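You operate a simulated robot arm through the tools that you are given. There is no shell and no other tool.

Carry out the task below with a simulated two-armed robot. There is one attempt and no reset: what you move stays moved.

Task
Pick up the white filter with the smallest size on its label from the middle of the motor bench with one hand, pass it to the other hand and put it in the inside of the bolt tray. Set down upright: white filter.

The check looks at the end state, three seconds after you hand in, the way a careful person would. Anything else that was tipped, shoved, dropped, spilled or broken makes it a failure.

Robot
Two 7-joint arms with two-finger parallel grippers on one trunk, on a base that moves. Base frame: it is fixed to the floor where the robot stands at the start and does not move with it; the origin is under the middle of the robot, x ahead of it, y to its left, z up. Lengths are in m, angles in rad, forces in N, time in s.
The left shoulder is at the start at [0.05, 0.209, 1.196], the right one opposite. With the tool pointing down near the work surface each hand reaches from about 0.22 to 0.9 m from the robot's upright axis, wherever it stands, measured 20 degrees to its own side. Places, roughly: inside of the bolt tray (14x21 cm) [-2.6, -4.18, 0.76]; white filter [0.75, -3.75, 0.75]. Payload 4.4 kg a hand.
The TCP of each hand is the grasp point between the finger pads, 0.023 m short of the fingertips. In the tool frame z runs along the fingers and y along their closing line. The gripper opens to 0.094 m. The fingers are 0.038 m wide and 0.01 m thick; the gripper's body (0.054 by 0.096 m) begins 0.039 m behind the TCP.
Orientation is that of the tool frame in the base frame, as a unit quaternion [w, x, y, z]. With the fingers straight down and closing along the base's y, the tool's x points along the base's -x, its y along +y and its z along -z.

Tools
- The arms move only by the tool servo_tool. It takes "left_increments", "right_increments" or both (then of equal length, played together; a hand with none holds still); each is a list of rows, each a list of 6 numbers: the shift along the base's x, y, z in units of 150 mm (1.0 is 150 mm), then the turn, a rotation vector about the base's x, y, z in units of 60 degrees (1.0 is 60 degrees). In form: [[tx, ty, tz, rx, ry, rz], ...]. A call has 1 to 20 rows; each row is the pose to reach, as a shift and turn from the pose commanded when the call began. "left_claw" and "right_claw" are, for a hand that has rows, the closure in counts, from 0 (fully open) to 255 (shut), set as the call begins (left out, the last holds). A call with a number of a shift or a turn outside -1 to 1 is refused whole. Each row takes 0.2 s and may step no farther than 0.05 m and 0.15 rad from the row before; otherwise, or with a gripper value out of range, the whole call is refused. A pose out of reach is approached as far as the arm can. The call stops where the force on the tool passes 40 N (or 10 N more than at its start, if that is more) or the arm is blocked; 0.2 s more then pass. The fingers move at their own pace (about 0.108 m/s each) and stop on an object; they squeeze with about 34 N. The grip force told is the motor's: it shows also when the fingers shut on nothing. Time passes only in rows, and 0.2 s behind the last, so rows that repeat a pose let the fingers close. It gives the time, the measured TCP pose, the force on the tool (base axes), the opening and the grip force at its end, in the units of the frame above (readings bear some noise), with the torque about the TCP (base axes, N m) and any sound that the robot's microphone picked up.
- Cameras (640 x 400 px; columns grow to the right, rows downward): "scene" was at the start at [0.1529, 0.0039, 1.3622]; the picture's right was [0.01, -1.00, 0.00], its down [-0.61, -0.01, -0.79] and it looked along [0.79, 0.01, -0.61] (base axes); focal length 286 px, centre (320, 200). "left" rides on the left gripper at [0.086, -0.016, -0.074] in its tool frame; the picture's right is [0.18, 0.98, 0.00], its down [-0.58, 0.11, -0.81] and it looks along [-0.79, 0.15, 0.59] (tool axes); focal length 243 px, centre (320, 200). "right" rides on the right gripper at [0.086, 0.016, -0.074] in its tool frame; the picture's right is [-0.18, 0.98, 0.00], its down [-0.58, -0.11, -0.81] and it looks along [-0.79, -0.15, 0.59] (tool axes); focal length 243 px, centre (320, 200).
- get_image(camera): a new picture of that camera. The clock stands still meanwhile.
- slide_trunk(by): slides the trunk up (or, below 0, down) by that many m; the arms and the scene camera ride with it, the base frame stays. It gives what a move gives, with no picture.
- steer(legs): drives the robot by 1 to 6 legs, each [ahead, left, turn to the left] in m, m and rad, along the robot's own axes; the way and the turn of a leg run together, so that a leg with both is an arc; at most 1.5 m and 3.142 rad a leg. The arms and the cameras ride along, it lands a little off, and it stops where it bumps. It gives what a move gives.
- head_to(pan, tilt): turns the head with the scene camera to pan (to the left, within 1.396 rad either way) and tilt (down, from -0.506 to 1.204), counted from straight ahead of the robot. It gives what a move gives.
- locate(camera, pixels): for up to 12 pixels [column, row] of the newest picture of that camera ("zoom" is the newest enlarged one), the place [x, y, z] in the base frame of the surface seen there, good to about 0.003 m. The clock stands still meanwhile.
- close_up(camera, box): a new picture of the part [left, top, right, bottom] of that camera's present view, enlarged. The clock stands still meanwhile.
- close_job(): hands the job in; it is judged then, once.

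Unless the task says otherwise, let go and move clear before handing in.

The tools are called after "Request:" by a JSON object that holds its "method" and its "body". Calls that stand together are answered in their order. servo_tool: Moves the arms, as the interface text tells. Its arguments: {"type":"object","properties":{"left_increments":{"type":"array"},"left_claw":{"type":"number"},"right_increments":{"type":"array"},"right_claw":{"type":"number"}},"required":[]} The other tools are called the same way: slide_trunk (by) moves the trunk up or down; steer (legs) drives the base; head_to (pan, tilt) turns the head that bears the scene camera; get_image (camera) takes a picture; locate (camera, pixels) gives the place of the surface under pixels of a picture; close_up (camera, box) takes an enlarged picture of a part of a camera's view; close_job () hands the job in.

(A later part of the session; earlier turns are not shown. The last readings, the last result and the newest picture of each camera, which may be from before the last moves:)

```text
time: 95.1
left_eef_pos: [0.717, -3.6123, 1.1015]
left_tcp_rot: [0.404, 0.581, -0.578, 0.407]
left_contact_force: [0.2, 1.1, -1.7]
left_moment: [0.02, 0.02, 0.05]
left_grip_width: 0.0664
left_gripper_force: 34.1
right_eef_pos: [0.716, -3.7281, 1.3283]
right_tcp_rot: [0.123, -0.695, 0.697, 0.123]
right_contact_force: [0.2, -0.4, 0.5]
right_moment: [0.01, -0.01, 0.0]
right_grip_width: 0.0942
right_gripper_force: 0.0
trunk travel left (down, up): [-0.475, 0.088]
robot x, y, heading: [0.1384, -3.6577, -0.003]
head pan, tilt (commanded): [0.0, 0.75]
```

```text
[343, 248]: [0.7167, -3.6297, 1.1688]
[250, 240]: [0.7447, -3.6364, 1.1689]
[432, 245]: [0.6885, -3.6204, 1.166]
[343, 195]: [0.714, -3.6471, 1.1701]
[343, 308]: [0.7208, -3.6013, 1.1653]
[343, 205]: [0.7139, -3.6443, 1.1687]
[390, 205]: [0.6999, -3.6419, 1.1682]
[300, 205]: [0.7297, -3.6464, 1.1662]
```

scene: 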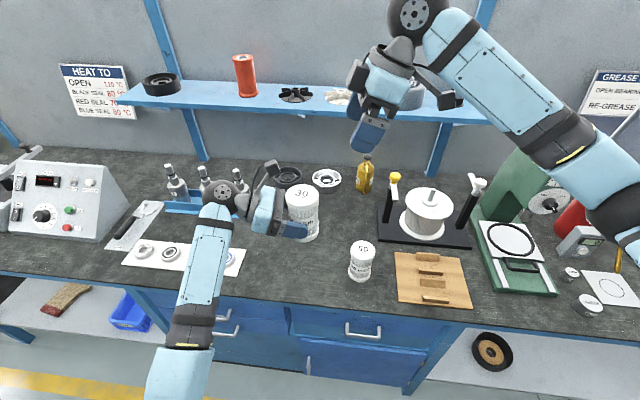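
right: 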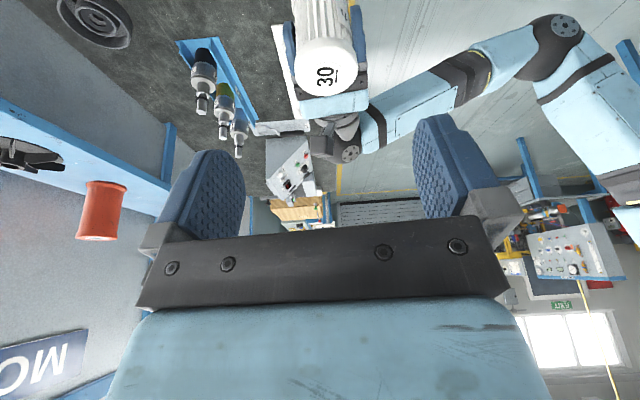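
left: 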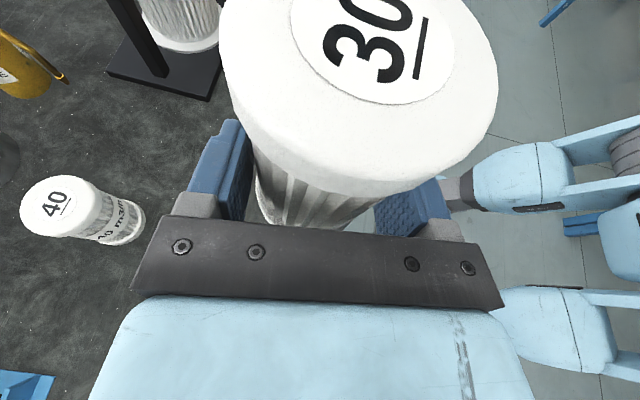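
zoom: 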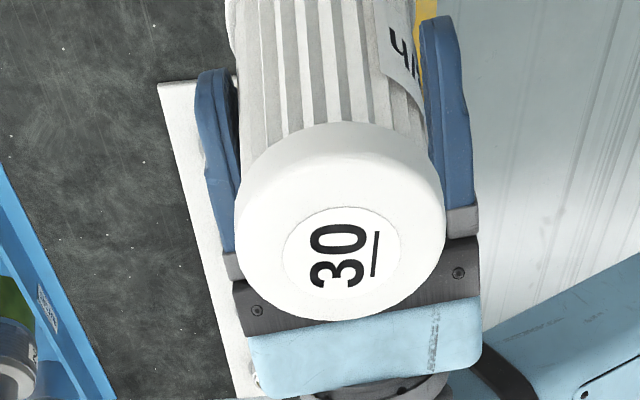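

The cap centre is about (0.717,-3.624) with its top at z≈1.169. I'll move the right hand onto the line of approach, 12 cm short of the grasp point.

Request:
{"method": "servo_tool", "body": {"right_increments": [[0.003, 0.14, -0.14, 0, 0, 0], [0.006, 0.28, -0.28, 0, 0, 0], [0.006, 0.42, -0.413, 0, 0, 0], [0.006, 0.42, -0.413, 0, 0, 0]]}}

Request:
{"method": "get_image", "body": {"camera": "right"}}

Request:
{"method": "get_image", "body": {"camera": "scene"}}

```text
time: 96.1
left_eef_pos: [0.7179, -3.6118, 1.1016]
left_tcp_rot: [0.404, 0.58, -0.579, 0.406]
left_contact_force: [-0.8, -0.1, -1.9]
left_moment: [0.05, 0.01, 0.02]
left_grip_width: 0.0663
left_gripper_force: 34.4
right_eef_pos: [0.7172, -3.6673, 1.2667]
right_tcp_rot: [0.124, -0.695, 0.697, 0.124]
right_contact_force: [-0.4, -0.2, 0.3]
right_moment: [-0.02, -0.02, -0.01]
right_grip_width: 0.0941
right_gripper_force: 0.0
trunk travel left (down, up): [-0.475, 0.088]
robot x, y, heading: [0.1376, -3.6603, -0.007]
head pan, tilt (commanded): [0.0, 0.75]
```

```text
taken
```

right: 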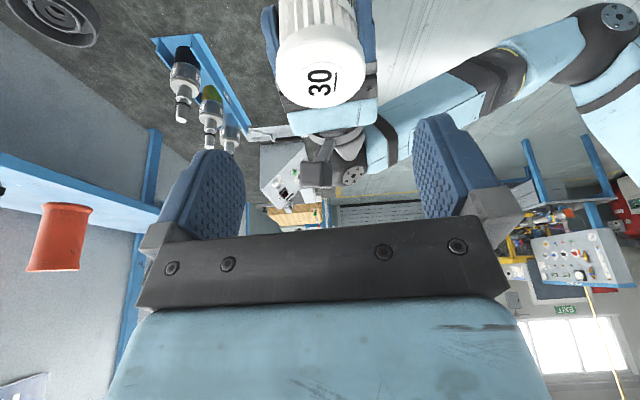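

```text
taken
```

scene: 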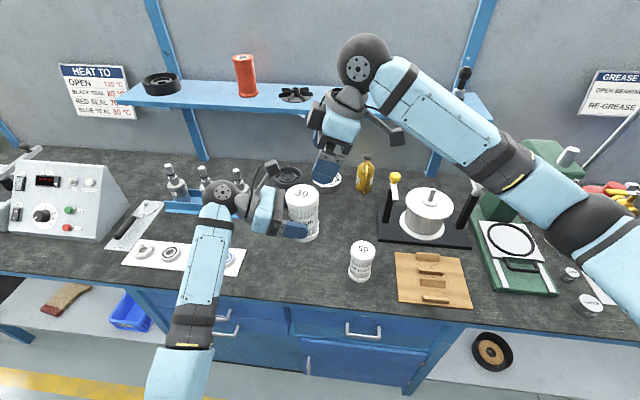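

The right hand is aligned: the cap at (320,72) is centred between its pads. I'll descend 7 cm along the approach line and look again.

Request:
{"method": "servo_tool", "body": {"right_increments": [[0, 0.058, -0.15, 0, 0, 0], [0, 0.115, -0.3, 0, 0, 0], [0, 0.173, -0.455, 0, 0, 0], [0, 0.173, -0.455, 0, 0, 0]]}}

Request:
{"method": "get_image", "body": {"camera": "right"}}

Request:
{"method": "get_image", "body": {"camera": "left"}}

Request:
{"method": "close_up", "body": {"camera": "scene", "box": [200, 80, 440, 260]}}

```text
time: 97.1
left_eef_pos: [0.7184, -3.6121, 1.1016]
left_tcp_rot: [0.404, 0.58, -0.579, 0.406]
left_contact_force: [0.5, -0.3, -2.5]
left_moment: [0.04, 0.03, -0.03]
left_grip_width: 0.0662
left_gripper_force: 34.2
right_eef_pos: [0.7178, -3.6397, 1.2005]
right_tcp_rot: [0.123, -0.695, 0.698, 0.122]
right_contact_force: [-0.2, 0.0, -0.4]
right_moment: [0.0, -0.01, 0.03]
right_grip_width: 0.094
right_gripper_force: 0.0
trunk travel left (down, up): [-0.475, 0.088]
robot x, y, heading: [0.1347, -3.6625, -0.001]
head pan, tilt (commanded): [0.0, 0.75]
```

```text
taken
```

right: 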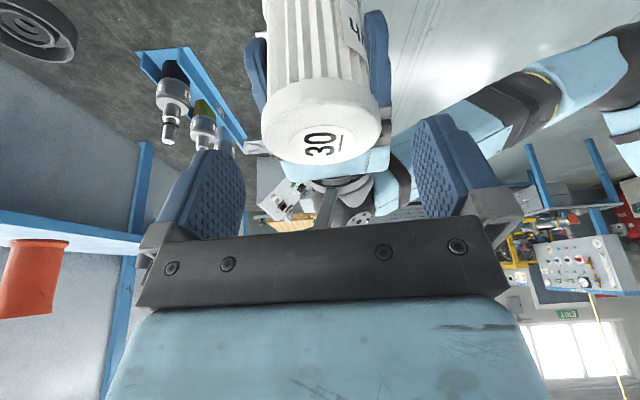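

```text
taken
```

left: 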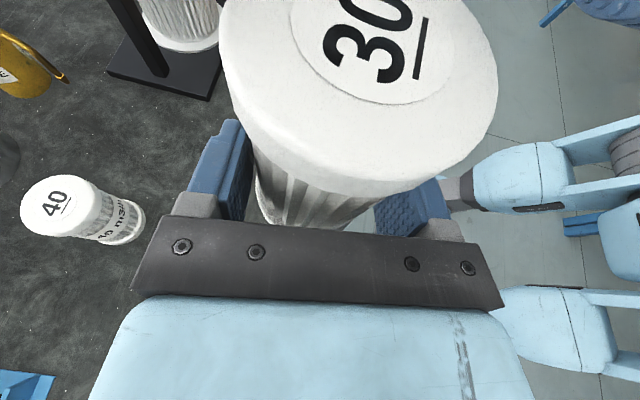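

```text
2.22 times, centred on (320, 170) of scene
```

zoom: 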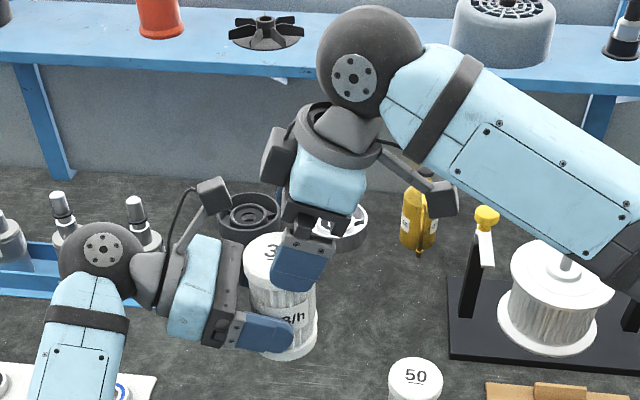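

The right fingers are just above the cap. I'll measure the box on the right wrist (zoom (278,155)) and the left hand's camera (zoom (212,192)) to be sure they stay clear on the last 5 cm.

Request:
{"method": "locate", "body": {"camera": "zoom", "pixels": [[278, 150], [270, 178], [212, 192], [228, 190], [212, 180], [300, 260], [265, 335], [255, 258], [235, 330], [290, 130]]}}

```text
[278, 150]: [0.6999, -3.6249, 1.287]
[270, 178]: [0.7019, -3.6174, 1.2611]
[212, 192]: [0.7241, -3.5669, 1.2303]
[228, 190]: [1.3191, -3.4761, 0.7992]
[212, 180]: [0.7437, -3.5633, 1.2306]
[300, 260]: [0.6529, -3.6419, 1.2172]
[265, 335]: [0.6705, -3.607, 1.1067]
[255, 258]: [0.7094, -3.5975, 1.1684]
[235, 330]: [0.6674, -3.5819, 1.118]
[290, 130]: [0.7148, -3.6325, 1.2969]
```

The gap between the right wrist's box and the left camera will be about 1.5 cm at the end, tight but enough. I'll go down the next 2.5 cm and verify.

Request:
{"method": "servo_tool", "body": {"right_increments": [[0, 0.028, -0.08, 0, 0, 0], [0, 0.056, -0.16, 0, 0, 0], [0, 0.056, -0.16, 0, 0, 0]]}}

Request:
{"method": "get_image", "body": {"camera": "right"}}

Request:
{"method": "close_up", "body": {"camera": "scene", "box": [250, 100, 390, 250]}}

Request:
{"method": "get_image", "body": {"camera": "left"}}

```text
time: 97.9
left_eef_pos: [0.7172, -3.6126, 1.1012]
left_tcp_rot: [0.404, 0.58, -0.579, 0.406]
left_contact_force: [-0.6, -1.3, -0.7]
left_moment: [0.06, -0.04, -0.01]
left_grip_width: 0.0663
left_gripper_force: 33.5
right_eef_pos: [0.7169, -3.6338, 1.1745]
right_tcp_rot: [0.122, -0.695, 0.698, 0.121]
right_contact_force: [-0.6, 0.6, 0.5]
right_moment: [0.0, 0.02, 0.02]
right_grip_width: 0.0939
right_gripper_force: 0.0
trunk travel left (down, up): [-0.475, 0.088]
robot x, y, heading: [0.1371, -3.6536, -0.006]
head pan, tilt (commanded): [0.0, 0.75]
```

```text
taken
```

right: 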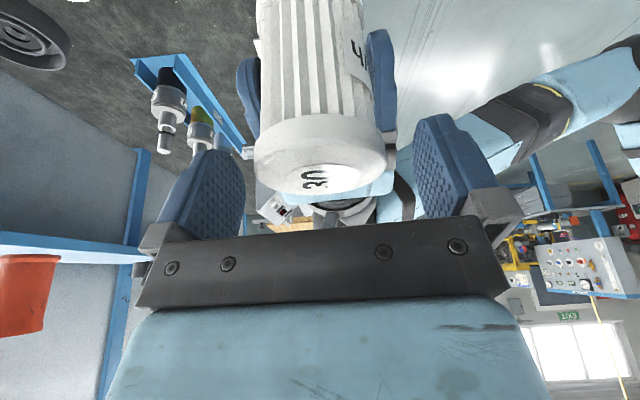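

```text
2.67 times, centred on (320, 175) of scene
```

zoom: 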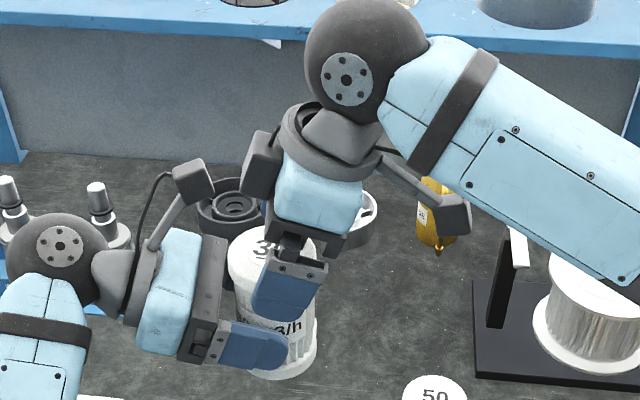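

```text
taken
```

left: 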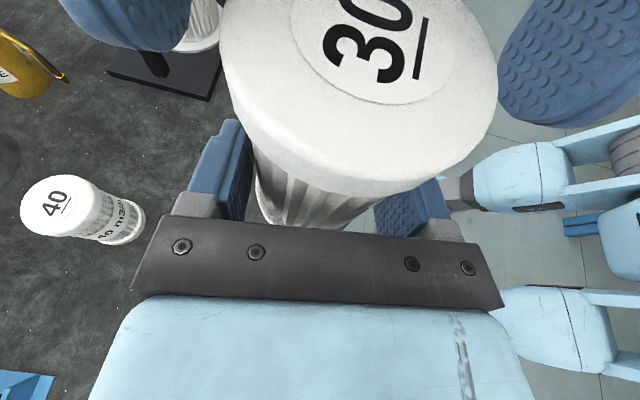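

Both views look right: in the left view the right fingertips straddle the cap, and in the right view the filter is centred between the pads. I'll measure the remaining vertical gap between the right fingertips and the left fingers.

Request:
{"method": "locate", "body": {"camera": "zoom", "pixels": [[275, 312], [258, 300], [310, 310], [235, 330], [260, 338], [278, 345], [265, 180], [250, 195], [205, 180], [205, 195]]}}

```text
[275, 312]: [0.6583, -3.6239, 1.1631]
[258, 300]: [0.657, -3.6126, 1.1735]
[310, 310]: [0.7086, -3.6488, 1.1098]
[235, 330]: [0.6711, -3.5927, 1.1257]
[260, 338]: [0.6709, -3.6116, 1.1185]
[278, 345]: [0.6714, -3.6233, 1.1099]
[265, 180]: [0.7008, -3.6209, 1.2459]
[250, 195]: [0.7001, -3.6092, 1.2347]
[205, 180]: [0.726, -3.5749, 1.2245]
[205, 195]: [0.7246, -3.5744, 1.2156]
```

The finger gap is about 3.5 cm vertically and the box-to-camera gap about 2.5 cm, so I can go 2.2 cm deeper. I'll do that in small steps.

Request:
{"method": "servo_tool", "body": {"right_increments": [[0, 0.02, -0.05, 0, 0, 0], [0, 0.04, -0.1, 0, 0, 0], [0, 0.06, -0.15, 0, 0, 0], [0, 0.06, -0.15, 0, 0, 0]]}}

Request:
{"method": "get_image", "body": {"camera": "right"}}

Request:
{"method": "close_up", "body": {"camera": "scene", "box": [250, 100, 390, 250]}}

Request:
{"method": "get_image", "body": {"camera": "left"}}

```text
time: 98.9
left_eef_pos: [0.7185, -3.6111, 1.1013]
left_tcp_rot: [0.404, 0.581, -0.579, 0.406]
left_contact_force: [-0.2, 0.5, -1.5]
left_moment: [0.01, -0.01, 0.02]
left_grip_width: 0.0667
left_gripper_force: 33.8
right_eef_pos: [0.716, -3.6225, 1.1524]
right_tcp_rot: [0.123, -0.695, 0.698, 0.122]
right_contact_force: [0.3, -0.4, -0.1]
right_moment: [-0.01, -0.01, 0.01]
right_grip_width: 0.0939
right_gripper_force: 0.1
trunk travel left (down, up): [-0.475, 0.088]
robot x, y, heading: [0.1354, -3.6589, -0.003]
head pan, tilt (commanded): [0.0, 0.75]
```

```text
taken
```

right: 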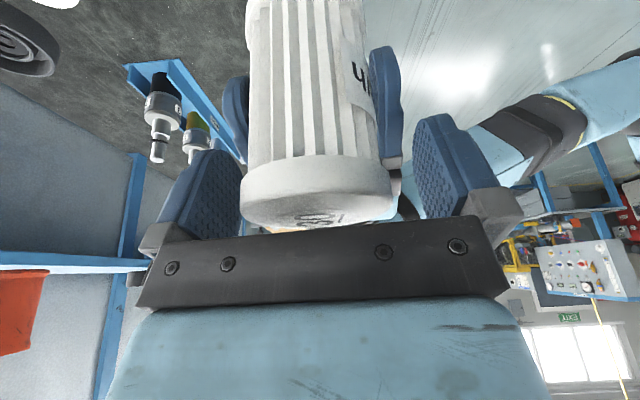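

```text
2.67 times, centred on (320, 175) of scene
```

zoom: 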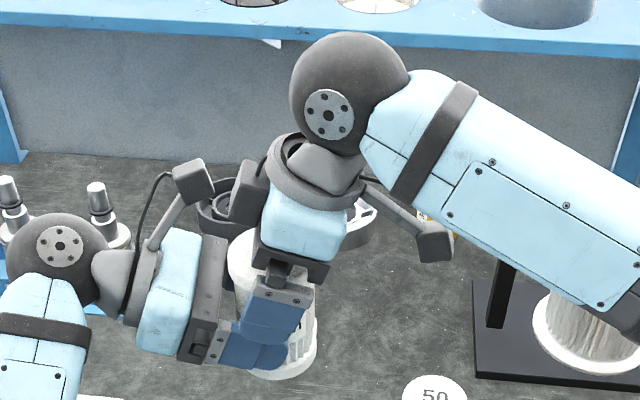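

```text
taken
```

left: 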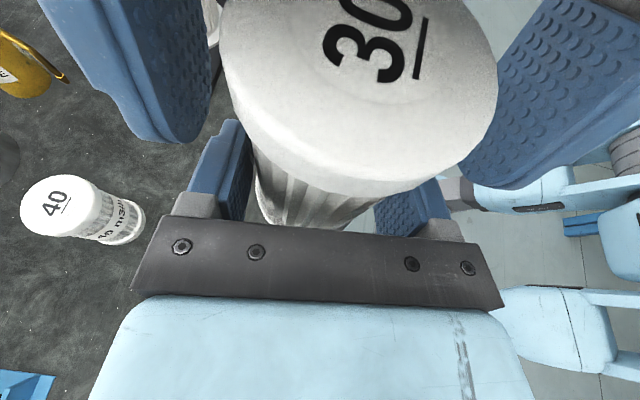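

The right pads straddle the cap squarely in all three views, with no contact. I'll close the right gripper while the left still holds.

Request:
{"method": "servo_tool", "body": {"right_increments": [[0, 0, 0, 0, 0, 0], [0, 0, 0, 0, 0, 0], [0, 0, 0, 0, 0, 0], [0, 0, 0, 0, 0, 0], [0, 0, 0, 0, 0, 0]], "right_claw": 255}}

Request:
{"method": "get_image", "body": {"camera": "right"}}

Request:
{"method": "get_image", "body": {"camera": "left"}}

```text
time: 100.1
left_eef_pos: [0.7172, -3.6112, 1.1013]
left_tcp_rot: [0.405, 0.579, -0.579, 0.406]
left_contact_force: [-33.7, -4.4, 3.8]
left_moment: [0.12, -0.96, -0.47]
left_grip_width: 0.0662
left_gripper_force: 34.0
right_eef_pos: [0.716, -3.6236, 1.1516]
right_tcp_rot: [0.123, -0.694, 0.698, 0.122]
right_contact_force: [33.8, 3.6, -3.8]
right_moment: [0.05, -0.72, 0.07]
right_grip_width: 0.0665
right_gripper_force: 33.8
trunk travel left (down, up): [-0.475, 0.088]
robot x, y, heading: [0.1373, -3.656, -0.005]
head pan, tilt (commanded): [0.0, 0.75]
```

```text
taken
```

right: 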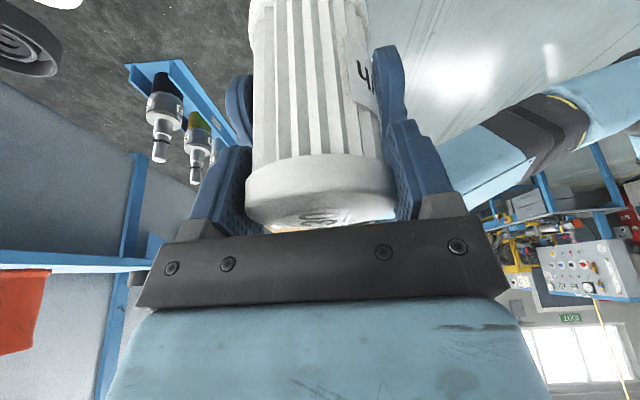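

```text
taken
```

left: 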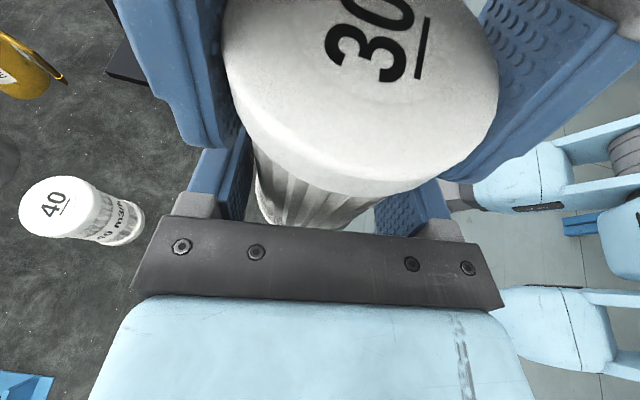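

Both hands now grip at 0.066 m with 34 N, but they push each other with 34 N along x because of a millimetre of misalignment. I'll shift the right hand +1 mm in x to relieve that before letting go.

Request:
{"method": "servo_tool", "body": {"right_increments": [[0.005, 0, 0, 0, 0, 0], [0.005, 0, 0, 0, 0, 0]]}}

```text
time: 100.7
left_eef_pos: [0.718, -3.6112, 1.1021]
left_tcp_rot: [0.405, 0.579, -0.579, 0.406]
left_contact_force: [-37.6, -3.5, 5.3]
left_moment: [-0.31, -1.01, -0.53]
left_grip_width: 0.0662
left_gripper_force: 34.4
right_eef_pos: [0.7171, -3.6226, 1.1537]
right_tcp_rot: [0.123, -0.695, 0.698, 0.122]
right_contact_force: [37.2, 2.6, -4.9]
right_moment: [0.35, -0.92, 0.1]
right_grip_width: 0.0664
right_gripper_force: 34.0
trunk travel left (down, up): [-0.475, 0.088]
robot x, y, heading: [0.1335, -3.6595, -0.003]
head pan, tilt (commanded): [0.0, 0.75]
```

The force barely changed (37 N), so the offset is larger than that small step or within noise. I'll try another +1.5 mm on the right hand and watch the trend.

Request:
{"method": "servo_tool", "body": {"right_increments": [[0.005, 0, 0, 0, 0, 0], [0.01, 0, 0, 0, 0, 0], [0.01, 0, 0, 0, 0, 0], [0.01, 0, 0, 0, 0, 0]]}}

```text
time: 101.7
left_eef_pos: [0.7187, -3.6099, 1.0998]
left_tcp_rot: [0.404, 0.581, -0.578, 0.407]
left_contact_force: [-11.6, 1.5, 3.3]
left_moment: [-0.21, 0.15, -0.21]
left_grip_width: 0.0663
left_gripper_force: 34.1
right_eef_pos: [0.7181, -3.6225, 1.1521]
right_tcp_rot: [0.122, -0.696, 0.697, 0.123]
right_contact_force: [10.7, -0.7, -3.2]
right_moment: [0.08, -0.67, 0.07]
right_grip_width: 0.0666
right_gripper_force: 33.9
trunk travel left (down, up): [-0.475, 0.088]
robot x, y, heading: [0.1348, -3.6584, -0.007]
head pan, tilt (commanded): [0.0, 0.75]
```

That helped: the internal force fell to 11 N. I'll shift another half millimetre.

Request:
{"method": "servo_tool", "body": {"right_increments": [[0.004, 0, 0, 0, 0, 0], [0.004, 0, 0, 0, 0, 0], [0.004, 0, 0, 0, 0, 0]]}}

```text
time: 102.5
left_eef_pos: [0.7175, -3.6114, 1.101]
left_tcp_rot: [0.403, 0.582, -0.577, 0.407]
left_contact_force: [11.9, 5.8, -0.1]
left_moment: [-0.2, 0.59, 0.01]
left_grip_width: 0.0664
left_gripper_force: 34.5
right_eef_pos: [0.7187, -3.6217, 1.1518]
right_tcp_rot: [0.121, -0.696, 0.697, 0.123]
right_contact_force: [-11.3, -5.4, 0.4]
right_moment: [-0.14, 0.01, 0.15]
right_grip_width: 0.0667
right_gripper_force: 33.9
trunk travel left (down, up): [-0.475, 0.088]
robot x, y, heading: [0.1355, -3.6593, -0.002]
head pan, tilt (commanded): [0.0, 0.75]
```

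The force flipped to +12 N, so I overshot by about a quarter millimetre. I'll go back half of that, and then the hands are balanced.

Request:
{"method": "servo_tool", "body": {"right_increments": [[-0.002, 0, 0, 0, 0, 0], [-0.002, 0, 0, 0, 0, 0], [-0.002, 0, 0, 0, 0, 0]]}}

```text
time: 103.3
left_eef_pos: [0.7172, -3.6103, 1.1007]
left_tcp_rot: [0.404, 0.581, -0.578, 0.406]
left_contact_force: [23.0, 6.2, -1.9]
left_moment: [0.13, 0.84, 0.2]
left_grip_width: 0.0662
left_gripper_force: 34.0
right_eef_pos: [0.7173, -3.6224, 1.1523]
right_tcp_rot: [0.121, -0.696, 0.697, 0.124]
right_contact_force: [-22.4, -7.5, 0.8]
right_moment: [-0.49, 0.34, 0.06]
right_grip_width: 0.0666
right_gripper_force: 34.0
trunk travel left (down, up): [-0.475, 0.088]
robot x, y, heading: [0.1341, -3.6612, -0.003]
head pan, tilt (commanded): [0.0, 0.75]
```

The force is now +23 N on the left, lagging behind the small shifts. I'll move the right hand back another half millimetre and let it settle longer.

Request:
{"method": "servo_tool", "body": {"right_increments": [[-0.003, 0, 0, 0, 0, 0], [-0.003, 0, 0, 0, 0, 0], [-0.003, 0, 0, 0, 0, 0], [-0.003, 0, 0, 0, 0, 0], [-0.003, 0, 0, 0, 0, 0], [-0.003, 0, 0, 0, 0, 0]]}}

```text
time: 104.7
left_eef_pos: [0.7173, -3.6111, 1.102]
left_tcp_rot: [0.404, 0.58, -0.579, 0.406]
left_contact_force: [27.5, 10.3, -3.9]
left_moment: [-0.17, 0.81, 0.19]
left_grip_width: 0.0662
left_gripper_force: 33.8
right_eef_pos: [0.7188, -3.6228, 1.1518]
right_tcp_rot: [0.122, -0.696, 0.697, 0.123]
right_contact_force: [-27.6, -10.7, 1.6]
right_moment: [-0.29, 0.59, 0.08]
right_grip_width: 0.0667
right_gripper_force: 34.0
trunk travel left (down, up): [-0.475, 0.088]
robot x, y, heading: [0.1354, -3.6574, 0.0]
head pan, tilt (commanded): [0.0, 0.75]
```

The force creeps up to 27 N because each arm keeps trying to reach its exact pose. I'll move the right hand 1 mm back in x and half a millimetre in -y, and watch.

Request:
{"method": "servo_tool", "body": {"right_increments": [[-0.006, -0.003, 0, 0, 0, 0], [-0.006, -0.003, 0, 0, 0, 0], [-0.006, -0.003, 0, 0, 0, 0]]}}

```text
time: 105.5
left_eef_pos: [0.7165, -3.612, 1.1018]
left_tcp_rot: [0.405, 0.58, -0.579, 0.407]
left_contact_force: [14.4, 3.3, 1.9]
left_moment: [0.49, 0.53, 0.47]
left_grip_width: 0.0663
left_gripper_force: 33.9
right_eef_pos: [0.7181, -3.6227, 1.1527]
right_tcp_rot: [0.124, -0.695, 0.698, 0.123]
right_contact_force: [-13.8, -2.4, -1.5]
right_moment: [-0.65, 0.22, -0.31]
right_grip_width: 0.0665
right_gripper_force: 34.1
trunk travel left (down, up): [-0.475, 0.088]
robot x, y, heading: [0.1366, -3.6584, -0.005]
head pan, tilt (commanded): [0.0, 0.75]
```

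Down to 14 N. I'll take another 0.3 mm and let it settle briefly.

Request:
{"method": "servo_tool", "body": {"right_increments": [[-0.002, 0, 0, 0, 0, 0], [-0.002, 0, 0, 0, 0, 0]]}}

```text
time: 106.1
left_eef_pos: [0.7177, -3.6119, 1.1009]
left_tcp_rot: [0.404, 0.58, -0.579, 0.407]
left_contact_force: [3.7, -1.1, 4.6]
left_moment: [0.35, -0.02, 0.18]
left_grip_width: 0.0666
left_gripper_force: 34.5
right_eef_pos: [0.7179, -3.6238, 1.1531]
right_tcp_rot: [0.123, -0.695, 0.698, 0.123]
right_contact_force: [-4.6, 1.3, -4.7]
right_moment: [-0.36, 0.22, -0.11]
right_grip_width: 0.0664
right_gripper_force: 34.2
trunk travel left (down, up): [-0.475, 0.088]
robot x, y, heading: [0.1358, -3.6576, -0.007]
head pan, tilt (commanded): [0.0, 0.75]
```

The internal force is down to about 4 N, with the right hand carrying the weight. I'll open the left gripper now.

Request:
{"method": "servo_tool", "body": {"left_increments": [[0, 0, 0, 0, 0, 0], [0, 0, 0, 0, 0, 0], [0, 0, 0, 0, 0, 0]], "left_claw": 0}}

Request:
{"method": "get_image", "body": {"camera": "left"}}

Request:
{"method": "get_image", "body": {"camera": "right"}}

Request:
{"method": "close_up", "body": {"camera": "scene", "box": [250, 100, 390, 250]}}

```text
time: 106.9
left_eef_pos: [0.719, -3.6121, 1.1017]
left_tcp_rot: [0.404, 0.581, -0.578, 0.406]
left_contact_force: [-0.7, 1.2, -0.7]
left_moment: [0.03, 0.0, 0.01]
left_grip_width: 0.0943
left_gripper_force: 0.0
right_eef_pos: [0.7167, -3.6241, 1.1531]
right_tcp_rot: [0.124, -0.695, 0.698, 0.123]
right_contact_force: [-0.1, 0.0, 0.5]
right_moment: [-0.03, -0.01, 0.02]
right_grip_width: 0.0665
right_gripper_force: 33.9
trunk travel left (down, up): [-0.475, 0.088]
robot x, y, heading: [0.134, -3.6603, -0.004]
head pan, tilt (commanded): [0.0, 0.75]
```

```text
taken
```

left: 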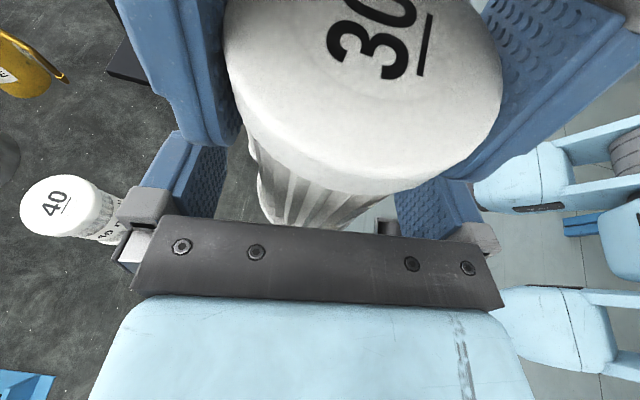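

```text
taken
```

right: 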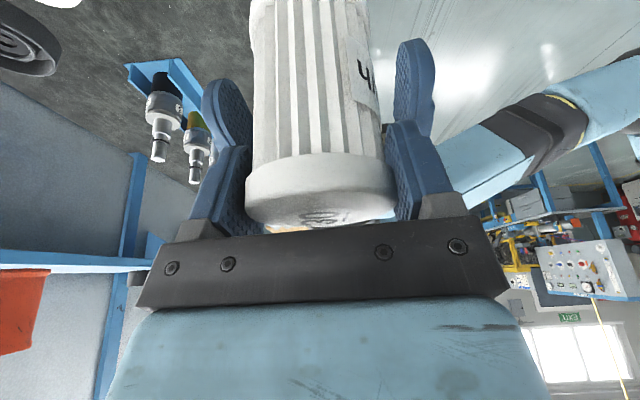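

```text
2.67 times, centred on (320, 175) of scene
```

zoom: 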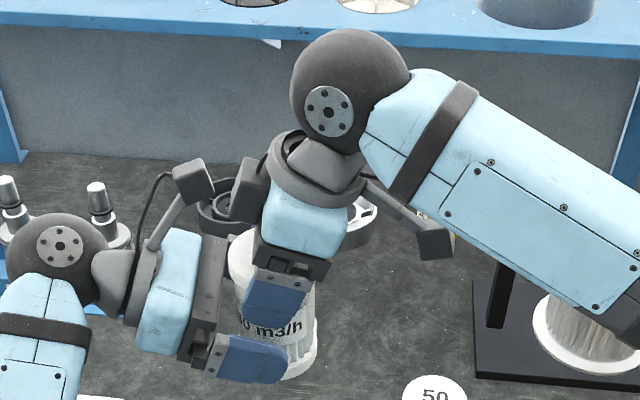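

The left gripper is open (0.094) and the filter stays unchanged in the right grip (0.0665 m, 34 N). I'll back the left hand straight out along its own axis.

Request:
{"method": "servo_tool", "body": {"left_increments": [[0, 0.125, 0.0455, 0, 0, 0], [0, 0.25, 0.091, 0, 0, 0], [0, 0.44, 0.16, 0, 0, 0], [0, 0.63, 0.23, 0, 0, 0], [0, 0.82, 0.3, 0, 0, 0], [0, 0.82, 0.3, 0, 0, 0]]}}

Request:
{"method": "get_image", "body": {"camera": "left"}}

Request:
{"method": "get_image", "body": {"camera": "scene"}}

```text
time: 108.3
left_eef_pos: [0.7179, -3.4886, 1.1477]
left_tcp_rot: [0.404, 0.581, -0.578, 0.407]
left_contact_force: [0.6, -0.3, 0.8]
left_moment: [0.01, 0.01, -0.02]
left_grip_width: 0.094
left_gripper_force: 0.1
right_eef_pos: [0.7172, -3.6239, 1.1526]
right_tcp_rot: [0.123, -0.695, 0.698, 0.123]
right_contact_force: [-0.3, 0.6, 0.1]
right_moment: [-0.01, -0.02, -0.01]
right_grip_width: 0.0664
right_gripper_force: 33.9
trunk travel left (down, up): [-0.475, 0.088]
robot x, y, heading: [0.1342, -3.6584, -0.005]
head pan, tilt (commanded): [0.0, 0.75]
```

```text
taken
```

left: 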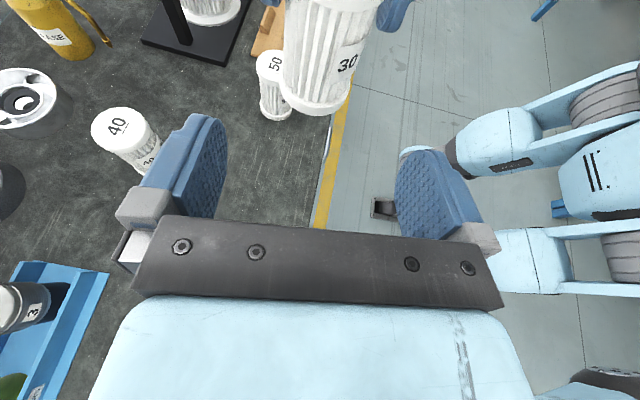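

```text
taken
```

scene: 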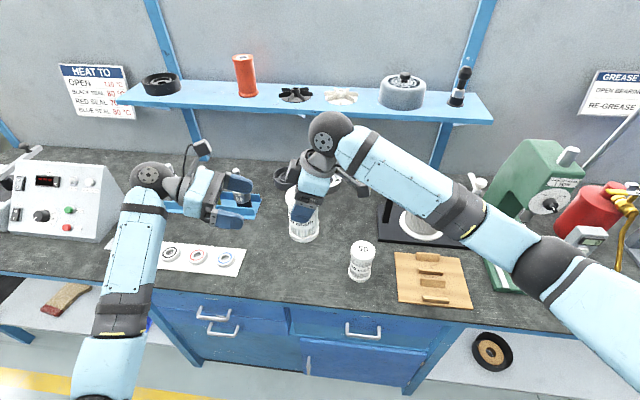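

The left hand is clear and the filter hangs safely in the right hand at (303,215). I'll back the robot away from the bench by 0.25 m, watching that the filter stays put.

Request:
{"method": "steer", "body": {"legs": [[-0.25, 0, 0]]}}

Request:
{"method": "get_image", "body": {"camera": "right"}}

Request:
{"method": "get_image", "body": {"camera": "scene"}}

```text
time: 110.1
left_eef_pos: [0.4695, -3.4873, 1.1474]
left_tcp_rot: [0.404, 0.581, -0.578, 0.406]
left_contact_force: [0.6, -0.3, 0.5]
left_moment: [0.0, -0.01, 0.01]
left_grip_width: 0.0941
left_gripper_force: 0.1
right_eef_pos: [0.4702, -3.6216, 1.1529]
right_tcp_rot: [0.123, -0.696, 0.697, 0.123]
right_contact_force: [0.2, 0.8, -2.0]
right_moment: [-0.02, -0.01, 0.01]
right_grip_width: 0.0665
right_gripper_force: 34.2
trunk travel left (down, up): [-0.475, 0.088]
robot x, y, heading: [-0.1137, -3.6588, -0.002]
head pan, tilt (commanded): [0.0, 0.75]
```

```text
taken
```

right: 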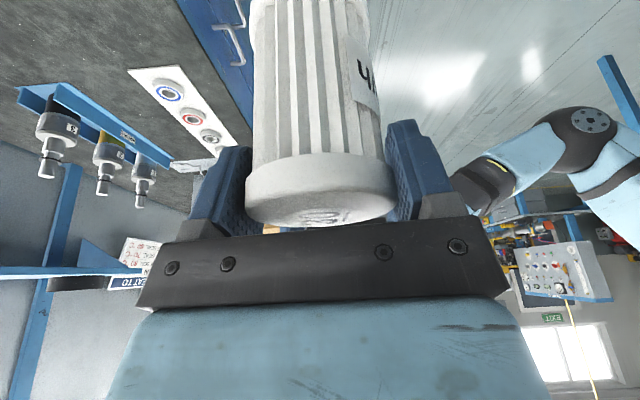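

```text
taken
```

scene: 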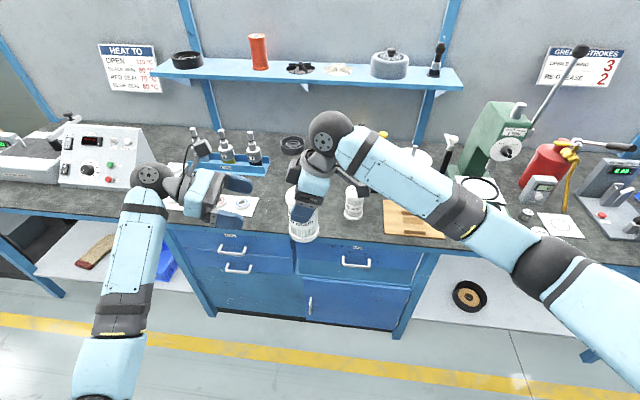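

The filter sits unchanged in the right grip (right view (320,120)). Now I'll fold the left hand back to fingers-down, moving it outward as it tilts.

Request:
{"method": "servo_tool", "body": {"left_increments": [[0, 0.08, 0, 0.12, 0, 0], [0, 0.16, 0, 0.24, 0, 0], [0, 0.24, 0, 0.36, 0, 0], [0, 0.32, 0, 0.48, 0, 0], [0, 0.4, 0, 0.6, 0, 0], [0, 0.4, 0, 0.6, 0, 0]]}}

Request:
{"method": "servo_tool", "body": {"left_increments": [[0, 0.06, 0, 0.12, 0, 0], [0, 0.12, 0, 0.24, 0, 0], [0, 0.18, 0, 0.36, 0, 0], [0, 0.2, 0, 0.48, 0, 0], [0, 0.2, 0, 0.567, 0, 0], [0, 0.2, 0, 0.567, 0, 0]]}}

Request:
{"method": "servo_tool", "body": {"left_increments": [[0, 0, 0, 0, 0, -0.125], [0, 0, 0, 0, 0, -0.25], [0, 0, 0, 0, 0, -0.375], [0, 0, 0, 0, 0, -0.5], [0, 0, 0, 0, 0, -0.625], [0, 0, 0, 0, 0, -0.75], [0, 0, 0, 0, 0, -0.75]]}}

Request:
{"method": "servo_tool", "body": {"left_increments": [[0, 0, 0, 0, 0, -0.125], [0, 0, 0, 0, 0, -0.25], [0, 0, 0, 0, 0, -0.375], [0, 0, 0, 0, 0, -0.5], [0, 0, 0, 0, 0, -0.625], [0, 0, 0, 0, 0, -0.75], [0, 0, 0, 0, 0, -0.75]]}}

Request:
{"method": "get_image", "body": {"camera": "scene"}}

```text
time: 111.5
left_eef_pos: [0.4692, -3.4267, 1.1478]
left_tcp_rot: [0.204, 0.678, -0.675, 0.208]
left_contact_force: [0.9, -0.4, 0.1]
left_moment: [-0.01, 0.04, 0.02]
left_grip_width: 0.094
left_gripper_force: 0.1
right_eef_pos: [0.4701, -3.6216, 1.1519]
right_tcp_rot: [0.122, -0.696, 0.696, 0.123]
right_contact_force: [0.7, -0.7, -1.6]
right_moment: [0.02, 0.0, 0.02]
right_grip_width: 0.0666
right_gripper_force: 34.5
trunk travel left (down, up): [-0.475, 0.088]
robot x, y, heading: [-0.1089, -3.6569, -0.002]
head pan, tilt (commanded): [0.0, 0.75]
```

```text
time: 112.9
left_eef_pos: [0.4705, -3.3964, 1.1478]
left_tcp_rot: [-0.002, 0.707, -0.707, 0.0]
left_contact_force: [-0.5, 0.4, 0.5]
left_moment: [-0.01, 0.0, 0.03]
left_grip_width: 0.094
left_gripper_force: 0.1
right_eef_pos: [0.4689, -3.6212, 1.1523]
right_tcp_rot: [0.123, -0.696, 0.697, 0.123]
right_contact_force: [0.1, 0.5, -1.9]
right_moment: [0.0, -0.01, -0.01]
right_grip_width: 0.0666
right_gripper_force: 34.2
trunk travel left (down, up): [-0.475, 0.088]
robot x, y, heading: [-0.11, -3.6592, 0.001]
head pan, tilt (commanded): [0.0, 0.75]
```

```text
time: 114.5
left_eef_pos: [0.4696, -3.3974, 1.1468]
left_tcp_rot: [0.001, -0.382, 0.924, -0.003]
left_contact_force: [-0.2, -0.8, 0.3]
left_moment: [-0.01, -0.01, -0.01]
left_grip_width: 0.094
left_gripper_force: 0.0
right_eef_pos: [0.4697, -3.622, 1.1521]
right_tcp_rot: [0.123, -0.696, 0.697, 0.123]
right_contact_force: [-0.4, -0.1, -3.2]
right_moment: [0.02, -0.01, 0.01]
right_grip_width: 0.0664
right_gripper_force: 34.1
trunk travel left (down, up): [-0.475, 0.088]
robot x, y, heading: [-0.1115, -3.6575, -0.004]
head pan, tilt (commanded): [0.0, 0.75]
```

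```text
time: 116.1
left_eef_pos: [0.4703, -3.3969, 1.1466]
left_tcp_rot: [0.0, 0.0, 1.0, -0.003]
left_contact_force: [-0.4, 0.8, 0.5]
left_moment: [-0.02, 0.01, 0.04]
left_grip_width: 0.094
left_gripper_force: 0.0
right_eef_pos: [0.4698, -3.6211, 1.1527]
right_tcp_rot: [0.123, -0.696, 0.697, 0.123]
right_contact_force: [0.3, 0.8, -2.0]
right_moment: [0.02, -0.04, 0.0]
right_grip_width: 0.0666
right_gripper_force: 33.5
trunk travel left (down, up): [-0.475, 0.088]
robot x, y, heading: [-0.1135, -3.6587, 0.004]
head pan, tilt (commanded): [0.0, 0.75]
```

```text
taken
```

scene: 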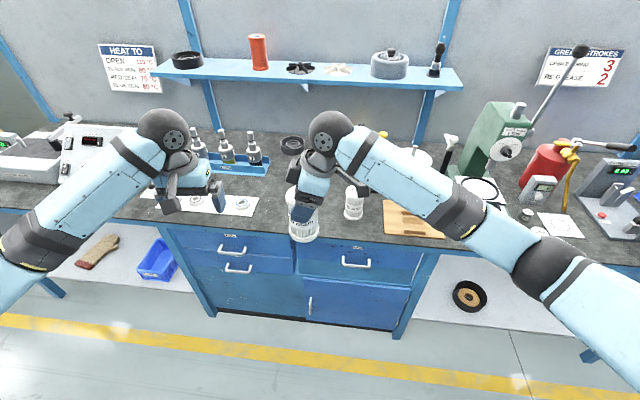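

Both hands are free of each other. I'll tuck both toward the robot with gentle steps: the right one (with filter) back and to its own side, the left one straight back.

Request:
{"method": "servo_tool", "body": {"right_increments": [[-0.06, -0.08, 0, 0, 0, 0], [-0.14, -0.2, 0, 0, 0, 0], [-0.24, -0.35, 0, 0, 0, 0], [-0.34, -0.5, 0, 0, 0, 0], [-0.44, -0.65, 0, 0, 0, 0], [-0.54, -0.8, 0, 0, 0, 0], [-0.62, -0.92, 0, 0, 0, 0], [-0.67, -1.0, 0, 0, 0, 0], [-0.67, -1.0, 0, 0, 0, 0]], "left_increments": [[-0.06, 0, 0, 0, 0, 0], [-0.15, 0, 0, 0, 0, 0], [-0.27, 0, 0, 0, 0, 0], [-0.4, 0, 0, 0, 0, 0], [-0.53, 0, 0, 0, 0, 0], [-0.66, 0, 0, 0, 0, 0], [-0.79, 0, 0, 0, 0, 0], [-0.9, 0, 0, 0, 0, 0], [-0.93, 0, 0, 0, 0, 0]]}}

Request:
{"method": "get_image", "body": {"camera": "right"}}

Request:
{"method": "get_image", "body": {"camera": "scene"}}

```text
time: 118.1
left_eef_pos: [0.3302, -3.3964, 1.1467]
left_tcp_rot: [0.0, 0.0, 1.0, -0.003]
left_contact_force: [-0.4, 0.1, -0.2]
left_moment: [-0.01, 0.0, -0.01]
left_grip_width: 0.0941
left_gripper_force: 0.0
right_eef_pos: [0.3699, -3.7705, 1.1526]
right_tcp_rot: [0.123, -0.696, 0.697, 0.122]
right_contact_force: [0.1, 0.5, -2.1]
right_moment: [-0.02, 0.01, 0.02]
right_grip_width: 0.0666
right_gripper_force: 33.9
trunk travel left (down, up): [-0.475, 0.088]
robot x, y, heading: [-0.1084, -3.6537, -0.002]
head pan, tilt (commanded): [0.0, 0.75]
```

```text
taken
```

right: 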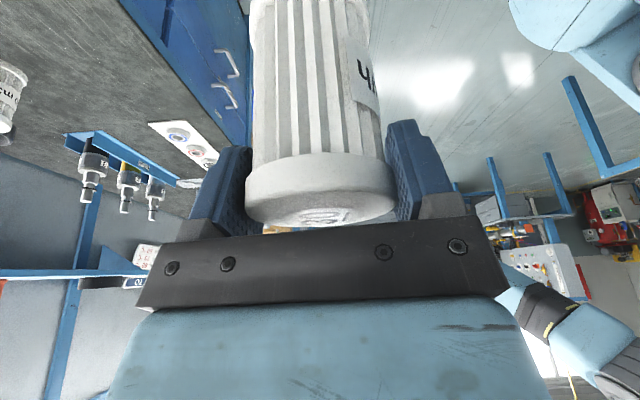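

```text
taken
```

scene: 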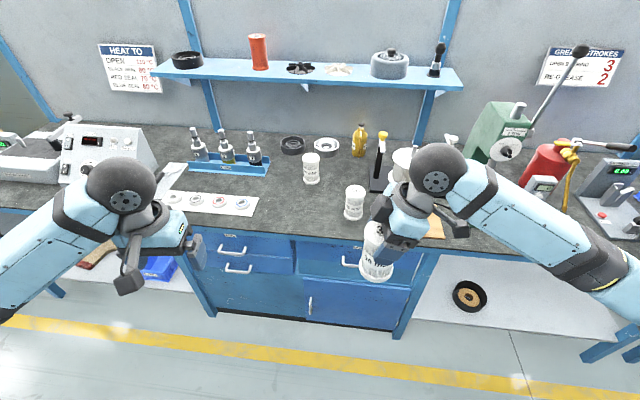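

Everything on the bench is as before (40 at (311,168), 50 at (354,203)) and the filter is tucked at (380,250). I'll strafe left back up the aisle to y≈-1.2, past the end of the rack.

Request:
{"method": "steer", "body": {"legs": [[0, 1.3, 0], [0, 1.15, 0]]}}

Request:
{"method": "get_image", "body": {"camera": "right"}}

Request:
{"method": "head_to", "body": {"pan": -1.396, "tilt": 0.3}}

Request:
{"method": "get_image", "body": {"camera": "scene"}}

```text
time: 139.7
left_eef_pos: [0.3645, -0.9539, 1.1473]
left_tcp_rot: [0.0, 0.011, 1.0, -0.002]
left_contact_force: [0.3, -0.1, 0.4]
left_moment: [0.04, -0.02, 0.04]
left_grip_width: 0.0941
left_gripper_force: 0.0
right_eef_pos: [0.3951, -1.3289, 1.1526]
right_tcp_rot: [0.125, -0.688, 0.704, 0.122]
right_contact_force: [-0.5, -0.3, -1.9]
right_moment: [0.02, -0.01, -0.01]
right_grip_width: 0.0665
right_gripper_force: 34.0
trunk travel left (down, up): [-0.475, 0.088]
robot x, y, heading: [-0.0856, -1.2095, -0.023]
head pan, tilt (commanded): [0.0, 0.75]
```

```text
taken
```

right: 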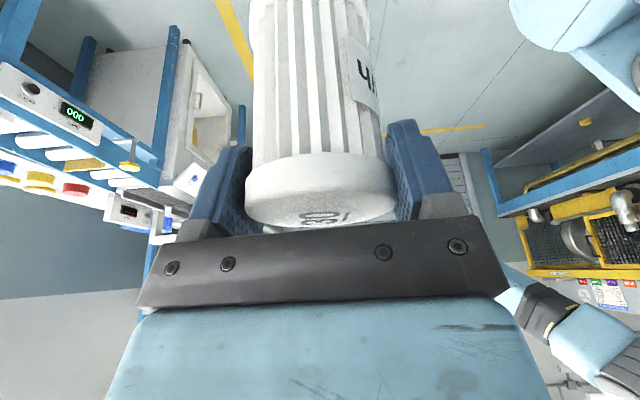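

```text
time: 141.2
left_eef_pos: [0.3638, -0.9535, 1.1459]
left_tcp_rot: [0.001, 0.01, 1.0, -0.002]
left_contact_force: [-0.2, 0.2, 0.1]
left_moment: [0.01, 0.0, -0.02]
left_grip_width: 0.0941
left_gripper_force: 0.1
right_eef_pos: [0.3949, -1.3286, 1.1524]
right_tcp_rot: [0.124, -0.688, 0.705, 0.121]
right_contact_force: [0.6, 0.3, -0.8]
right_moment: [0.01, -0.01, 0.02]
right_grip_width: 0.0664
right_gripper_force: 33.8
trunk travel left (down, up): [-0.475, 0.088]
robot x, y, heading: [-0.0836, -1.2053, -0.027]
head pan, tilt (commanded): [-1.396, 0.3]
```

```text
taken
```

scene: 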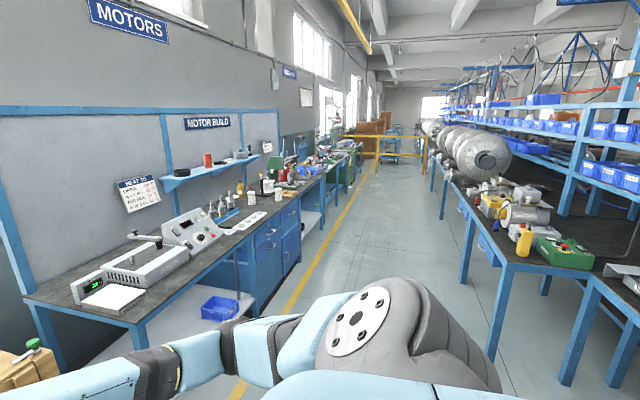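

The filter is unchanged in the right view and the aisle around me is free. I'll turn right by about 1.5 rad to face -y, then look toward -x past the table end.

Request:
{"method": "steer", "body": {"legs": [[0, 0, -1.55]]}}

Request:
{"method": "get_image", "body": {"camera": "scene"}}

Request:
{"method": "head_to", "body": {"pan": -0.7, "tilt": 0.35}}

Request:
{"method": "get_image", "body": {"camera": "scene"}}

```text
time: 145.4
left_eef_pos: [0.1696, -1.6542, 1.1474]
left_tcp_rot: [-0.002, 0.712, 0.702, -0.002]
left_contact_force: [0.6, 1.0, 0.8]
left_moment: [0.0, 0.0, -0.02]
left_grip_width: 0.0941
left_gripper_force: 0.1
right_eef_pos: [-0.2056, -1.6853, 1.1531]
right_tcp_rot: [0.174, 0.009, 0.985, -0.002]
right_contact_force: [0.9, 0.5, -2.1]
right_moment: [-0.01, 0.0, -0.05]
right_grip_width: 0.0665
right_gripper_force: 34.0
trunk travel left (down, up): [-0.475, 0.088]
robot x, y, heading: [-0.0815, -1.209, -1.582]
head pan, tilt (commanded): [-1.396, 0.3]
```

```text
taken
```

scene: 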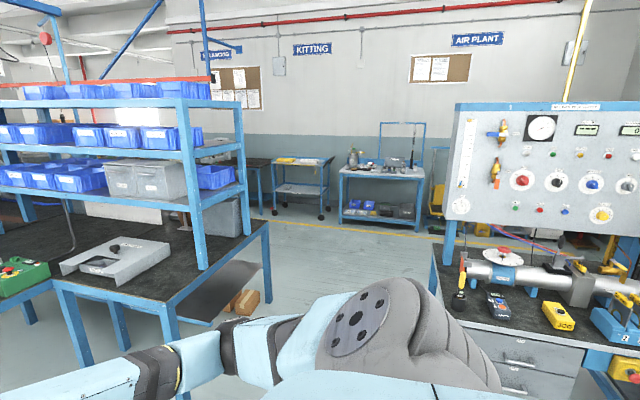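

```text
time: 146.5
left_eef_pos: [0.1697, -1.6528, 1.1464]
left_tcp_rot: [-0.001, 0.712, 0.702, -0.002]
left_contact_force: [-0.4, -0.6, -0.4]
left_moment: [-0.01, -0.01, -0.01]
left_grip_width: 0.0939
left_gripper_force: 0.1
right_eef_pos: [-0.2062, -1.6861, 1.1517]
right_tcp_rot: [0.173, 0.009, 0.985, -0.002]
right_contact_force: [1.0, -1.9, -1.8]
right_moment: [0.02, -0.02, 0.0]
right_grip_width: 0.0664
right_gripper_force: 33.8
trunk travel left (down, up): [-0.475, 0.088]
robot x, y, heading: [-0.0867, -1.204, -1.589]
head pan, tilt (commanded): [-0.7, 0.351]
```

```text
taken
```

scene: 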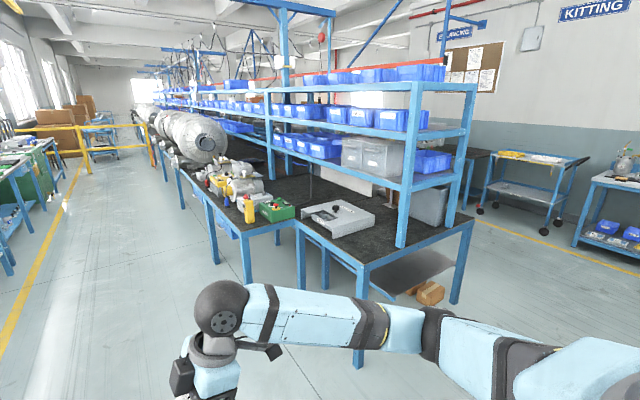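

There's a passage to -x between the rack's end (table corner near (470,225)) and the gauge test bench. I'll measure the corners of that passage.

Request:
{"method": "locate", "body": {"camera": "scene", "pixels": [[358, 265], [470, 223], [358, 368], [455, 303], [403, 245], [545, 232], [487, 208], [575, 240], [430, 305], [530, 160]]}}

Request:
{"method": "head_to", "body": {"pan": -1.396, "tilt": 0.45}}

Request:
{"method": "get_image", "body": {"camera": "scene"}}

```text
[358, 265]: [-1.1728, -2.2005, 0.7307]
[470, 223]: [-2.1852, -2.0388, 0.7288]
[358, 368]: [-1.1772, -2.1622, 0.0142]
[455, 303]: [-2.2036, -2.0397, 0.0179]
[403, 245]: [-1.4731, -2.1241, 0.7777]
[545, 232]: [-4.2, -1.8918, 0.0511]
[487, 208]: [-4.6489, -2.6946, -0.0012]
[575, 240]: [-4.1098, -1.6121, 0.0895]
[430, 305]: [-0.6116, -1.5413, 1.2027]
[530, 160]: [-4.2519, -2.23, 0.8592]
```

```text
time: 147.5
left_eef_pos: [0.1696, -1.6533, 1.1462]
left_tcp_rot: [-0.002, 0.712, 0.702, -0.002]
left_contact_force: [-0.1, 0.5, -0.2]
left_moment: [0.0, 0.01, 0.01]
left_grip_width: 0.0942
left_gripper_force: 0.1
right_eef_pos: [-0.2056, -1.6866, 1.1531]
right_tcp_rot: [0.173, 0.009, 0.985, -0.002]
right_contact_force: [0.4, 0.0, -1.3]
right_moment: [0.04, -0.03, 0.02]
right_grip_width: 0.0665
right_gripper_force: 34.5
trunk travel left (down, up): [-0.475, 0.088]
robot x, y, heading: [-0.0843, -1.2039, -1.588]
head pan, tilt (commanded): [-1.396, 0.45]
```

```text
taken
```

scene: 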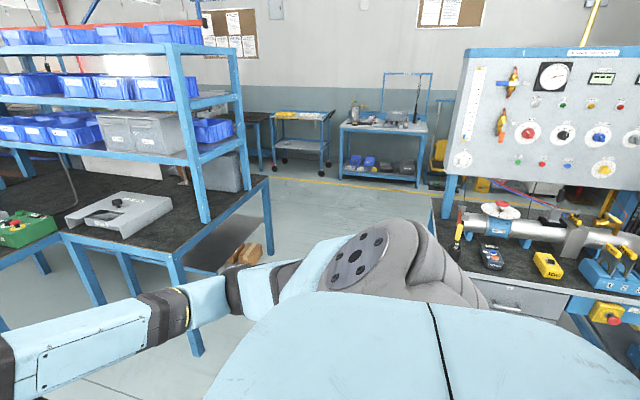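

I'll measure the test bench corner at (433,205), the carts at the far wall, and the table's end leg and floor box at (250,255).

Request:
{"method": "locate", "body": {"camera": "scene", "pixels": [[433, 205], [436, 225], [345, 130], [345, 180], [418, 185], [273, 172], [325, 178], [250, 262], [268, 250], [440, 180], [540, 290], [450, 178]]}}

Request:
{"method": "close_up", "body": {"camera": "scene", "box": [230, 80, 470, 230]}}

```text
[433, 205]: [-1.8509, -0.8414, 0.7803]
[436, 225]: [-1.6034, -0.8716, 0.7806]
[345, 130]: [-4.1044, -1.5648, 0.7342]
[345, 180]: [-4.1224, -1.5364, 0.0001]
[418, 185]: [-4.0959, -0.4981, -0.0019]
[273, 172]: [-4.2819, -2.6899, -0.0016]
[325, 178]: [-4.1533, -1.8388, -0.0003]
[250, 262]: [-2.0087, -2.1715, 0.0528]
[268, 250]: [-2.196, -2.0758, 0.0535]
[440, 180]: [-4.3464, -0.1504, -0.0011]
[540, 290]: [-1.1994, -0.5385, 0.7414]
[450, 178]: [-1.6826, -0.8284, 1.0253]
```

```text
2.67 times, centred on (350, 155) of scene
```

zoom: 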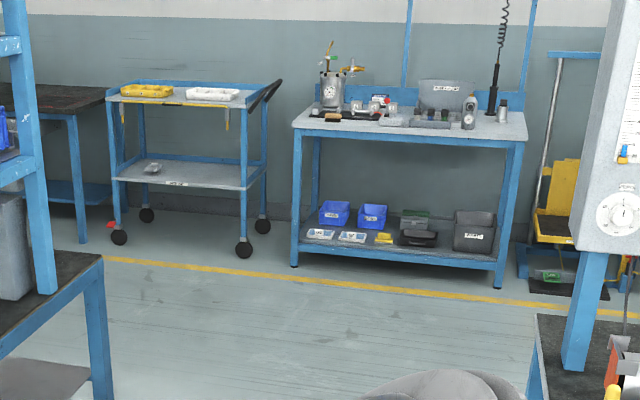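

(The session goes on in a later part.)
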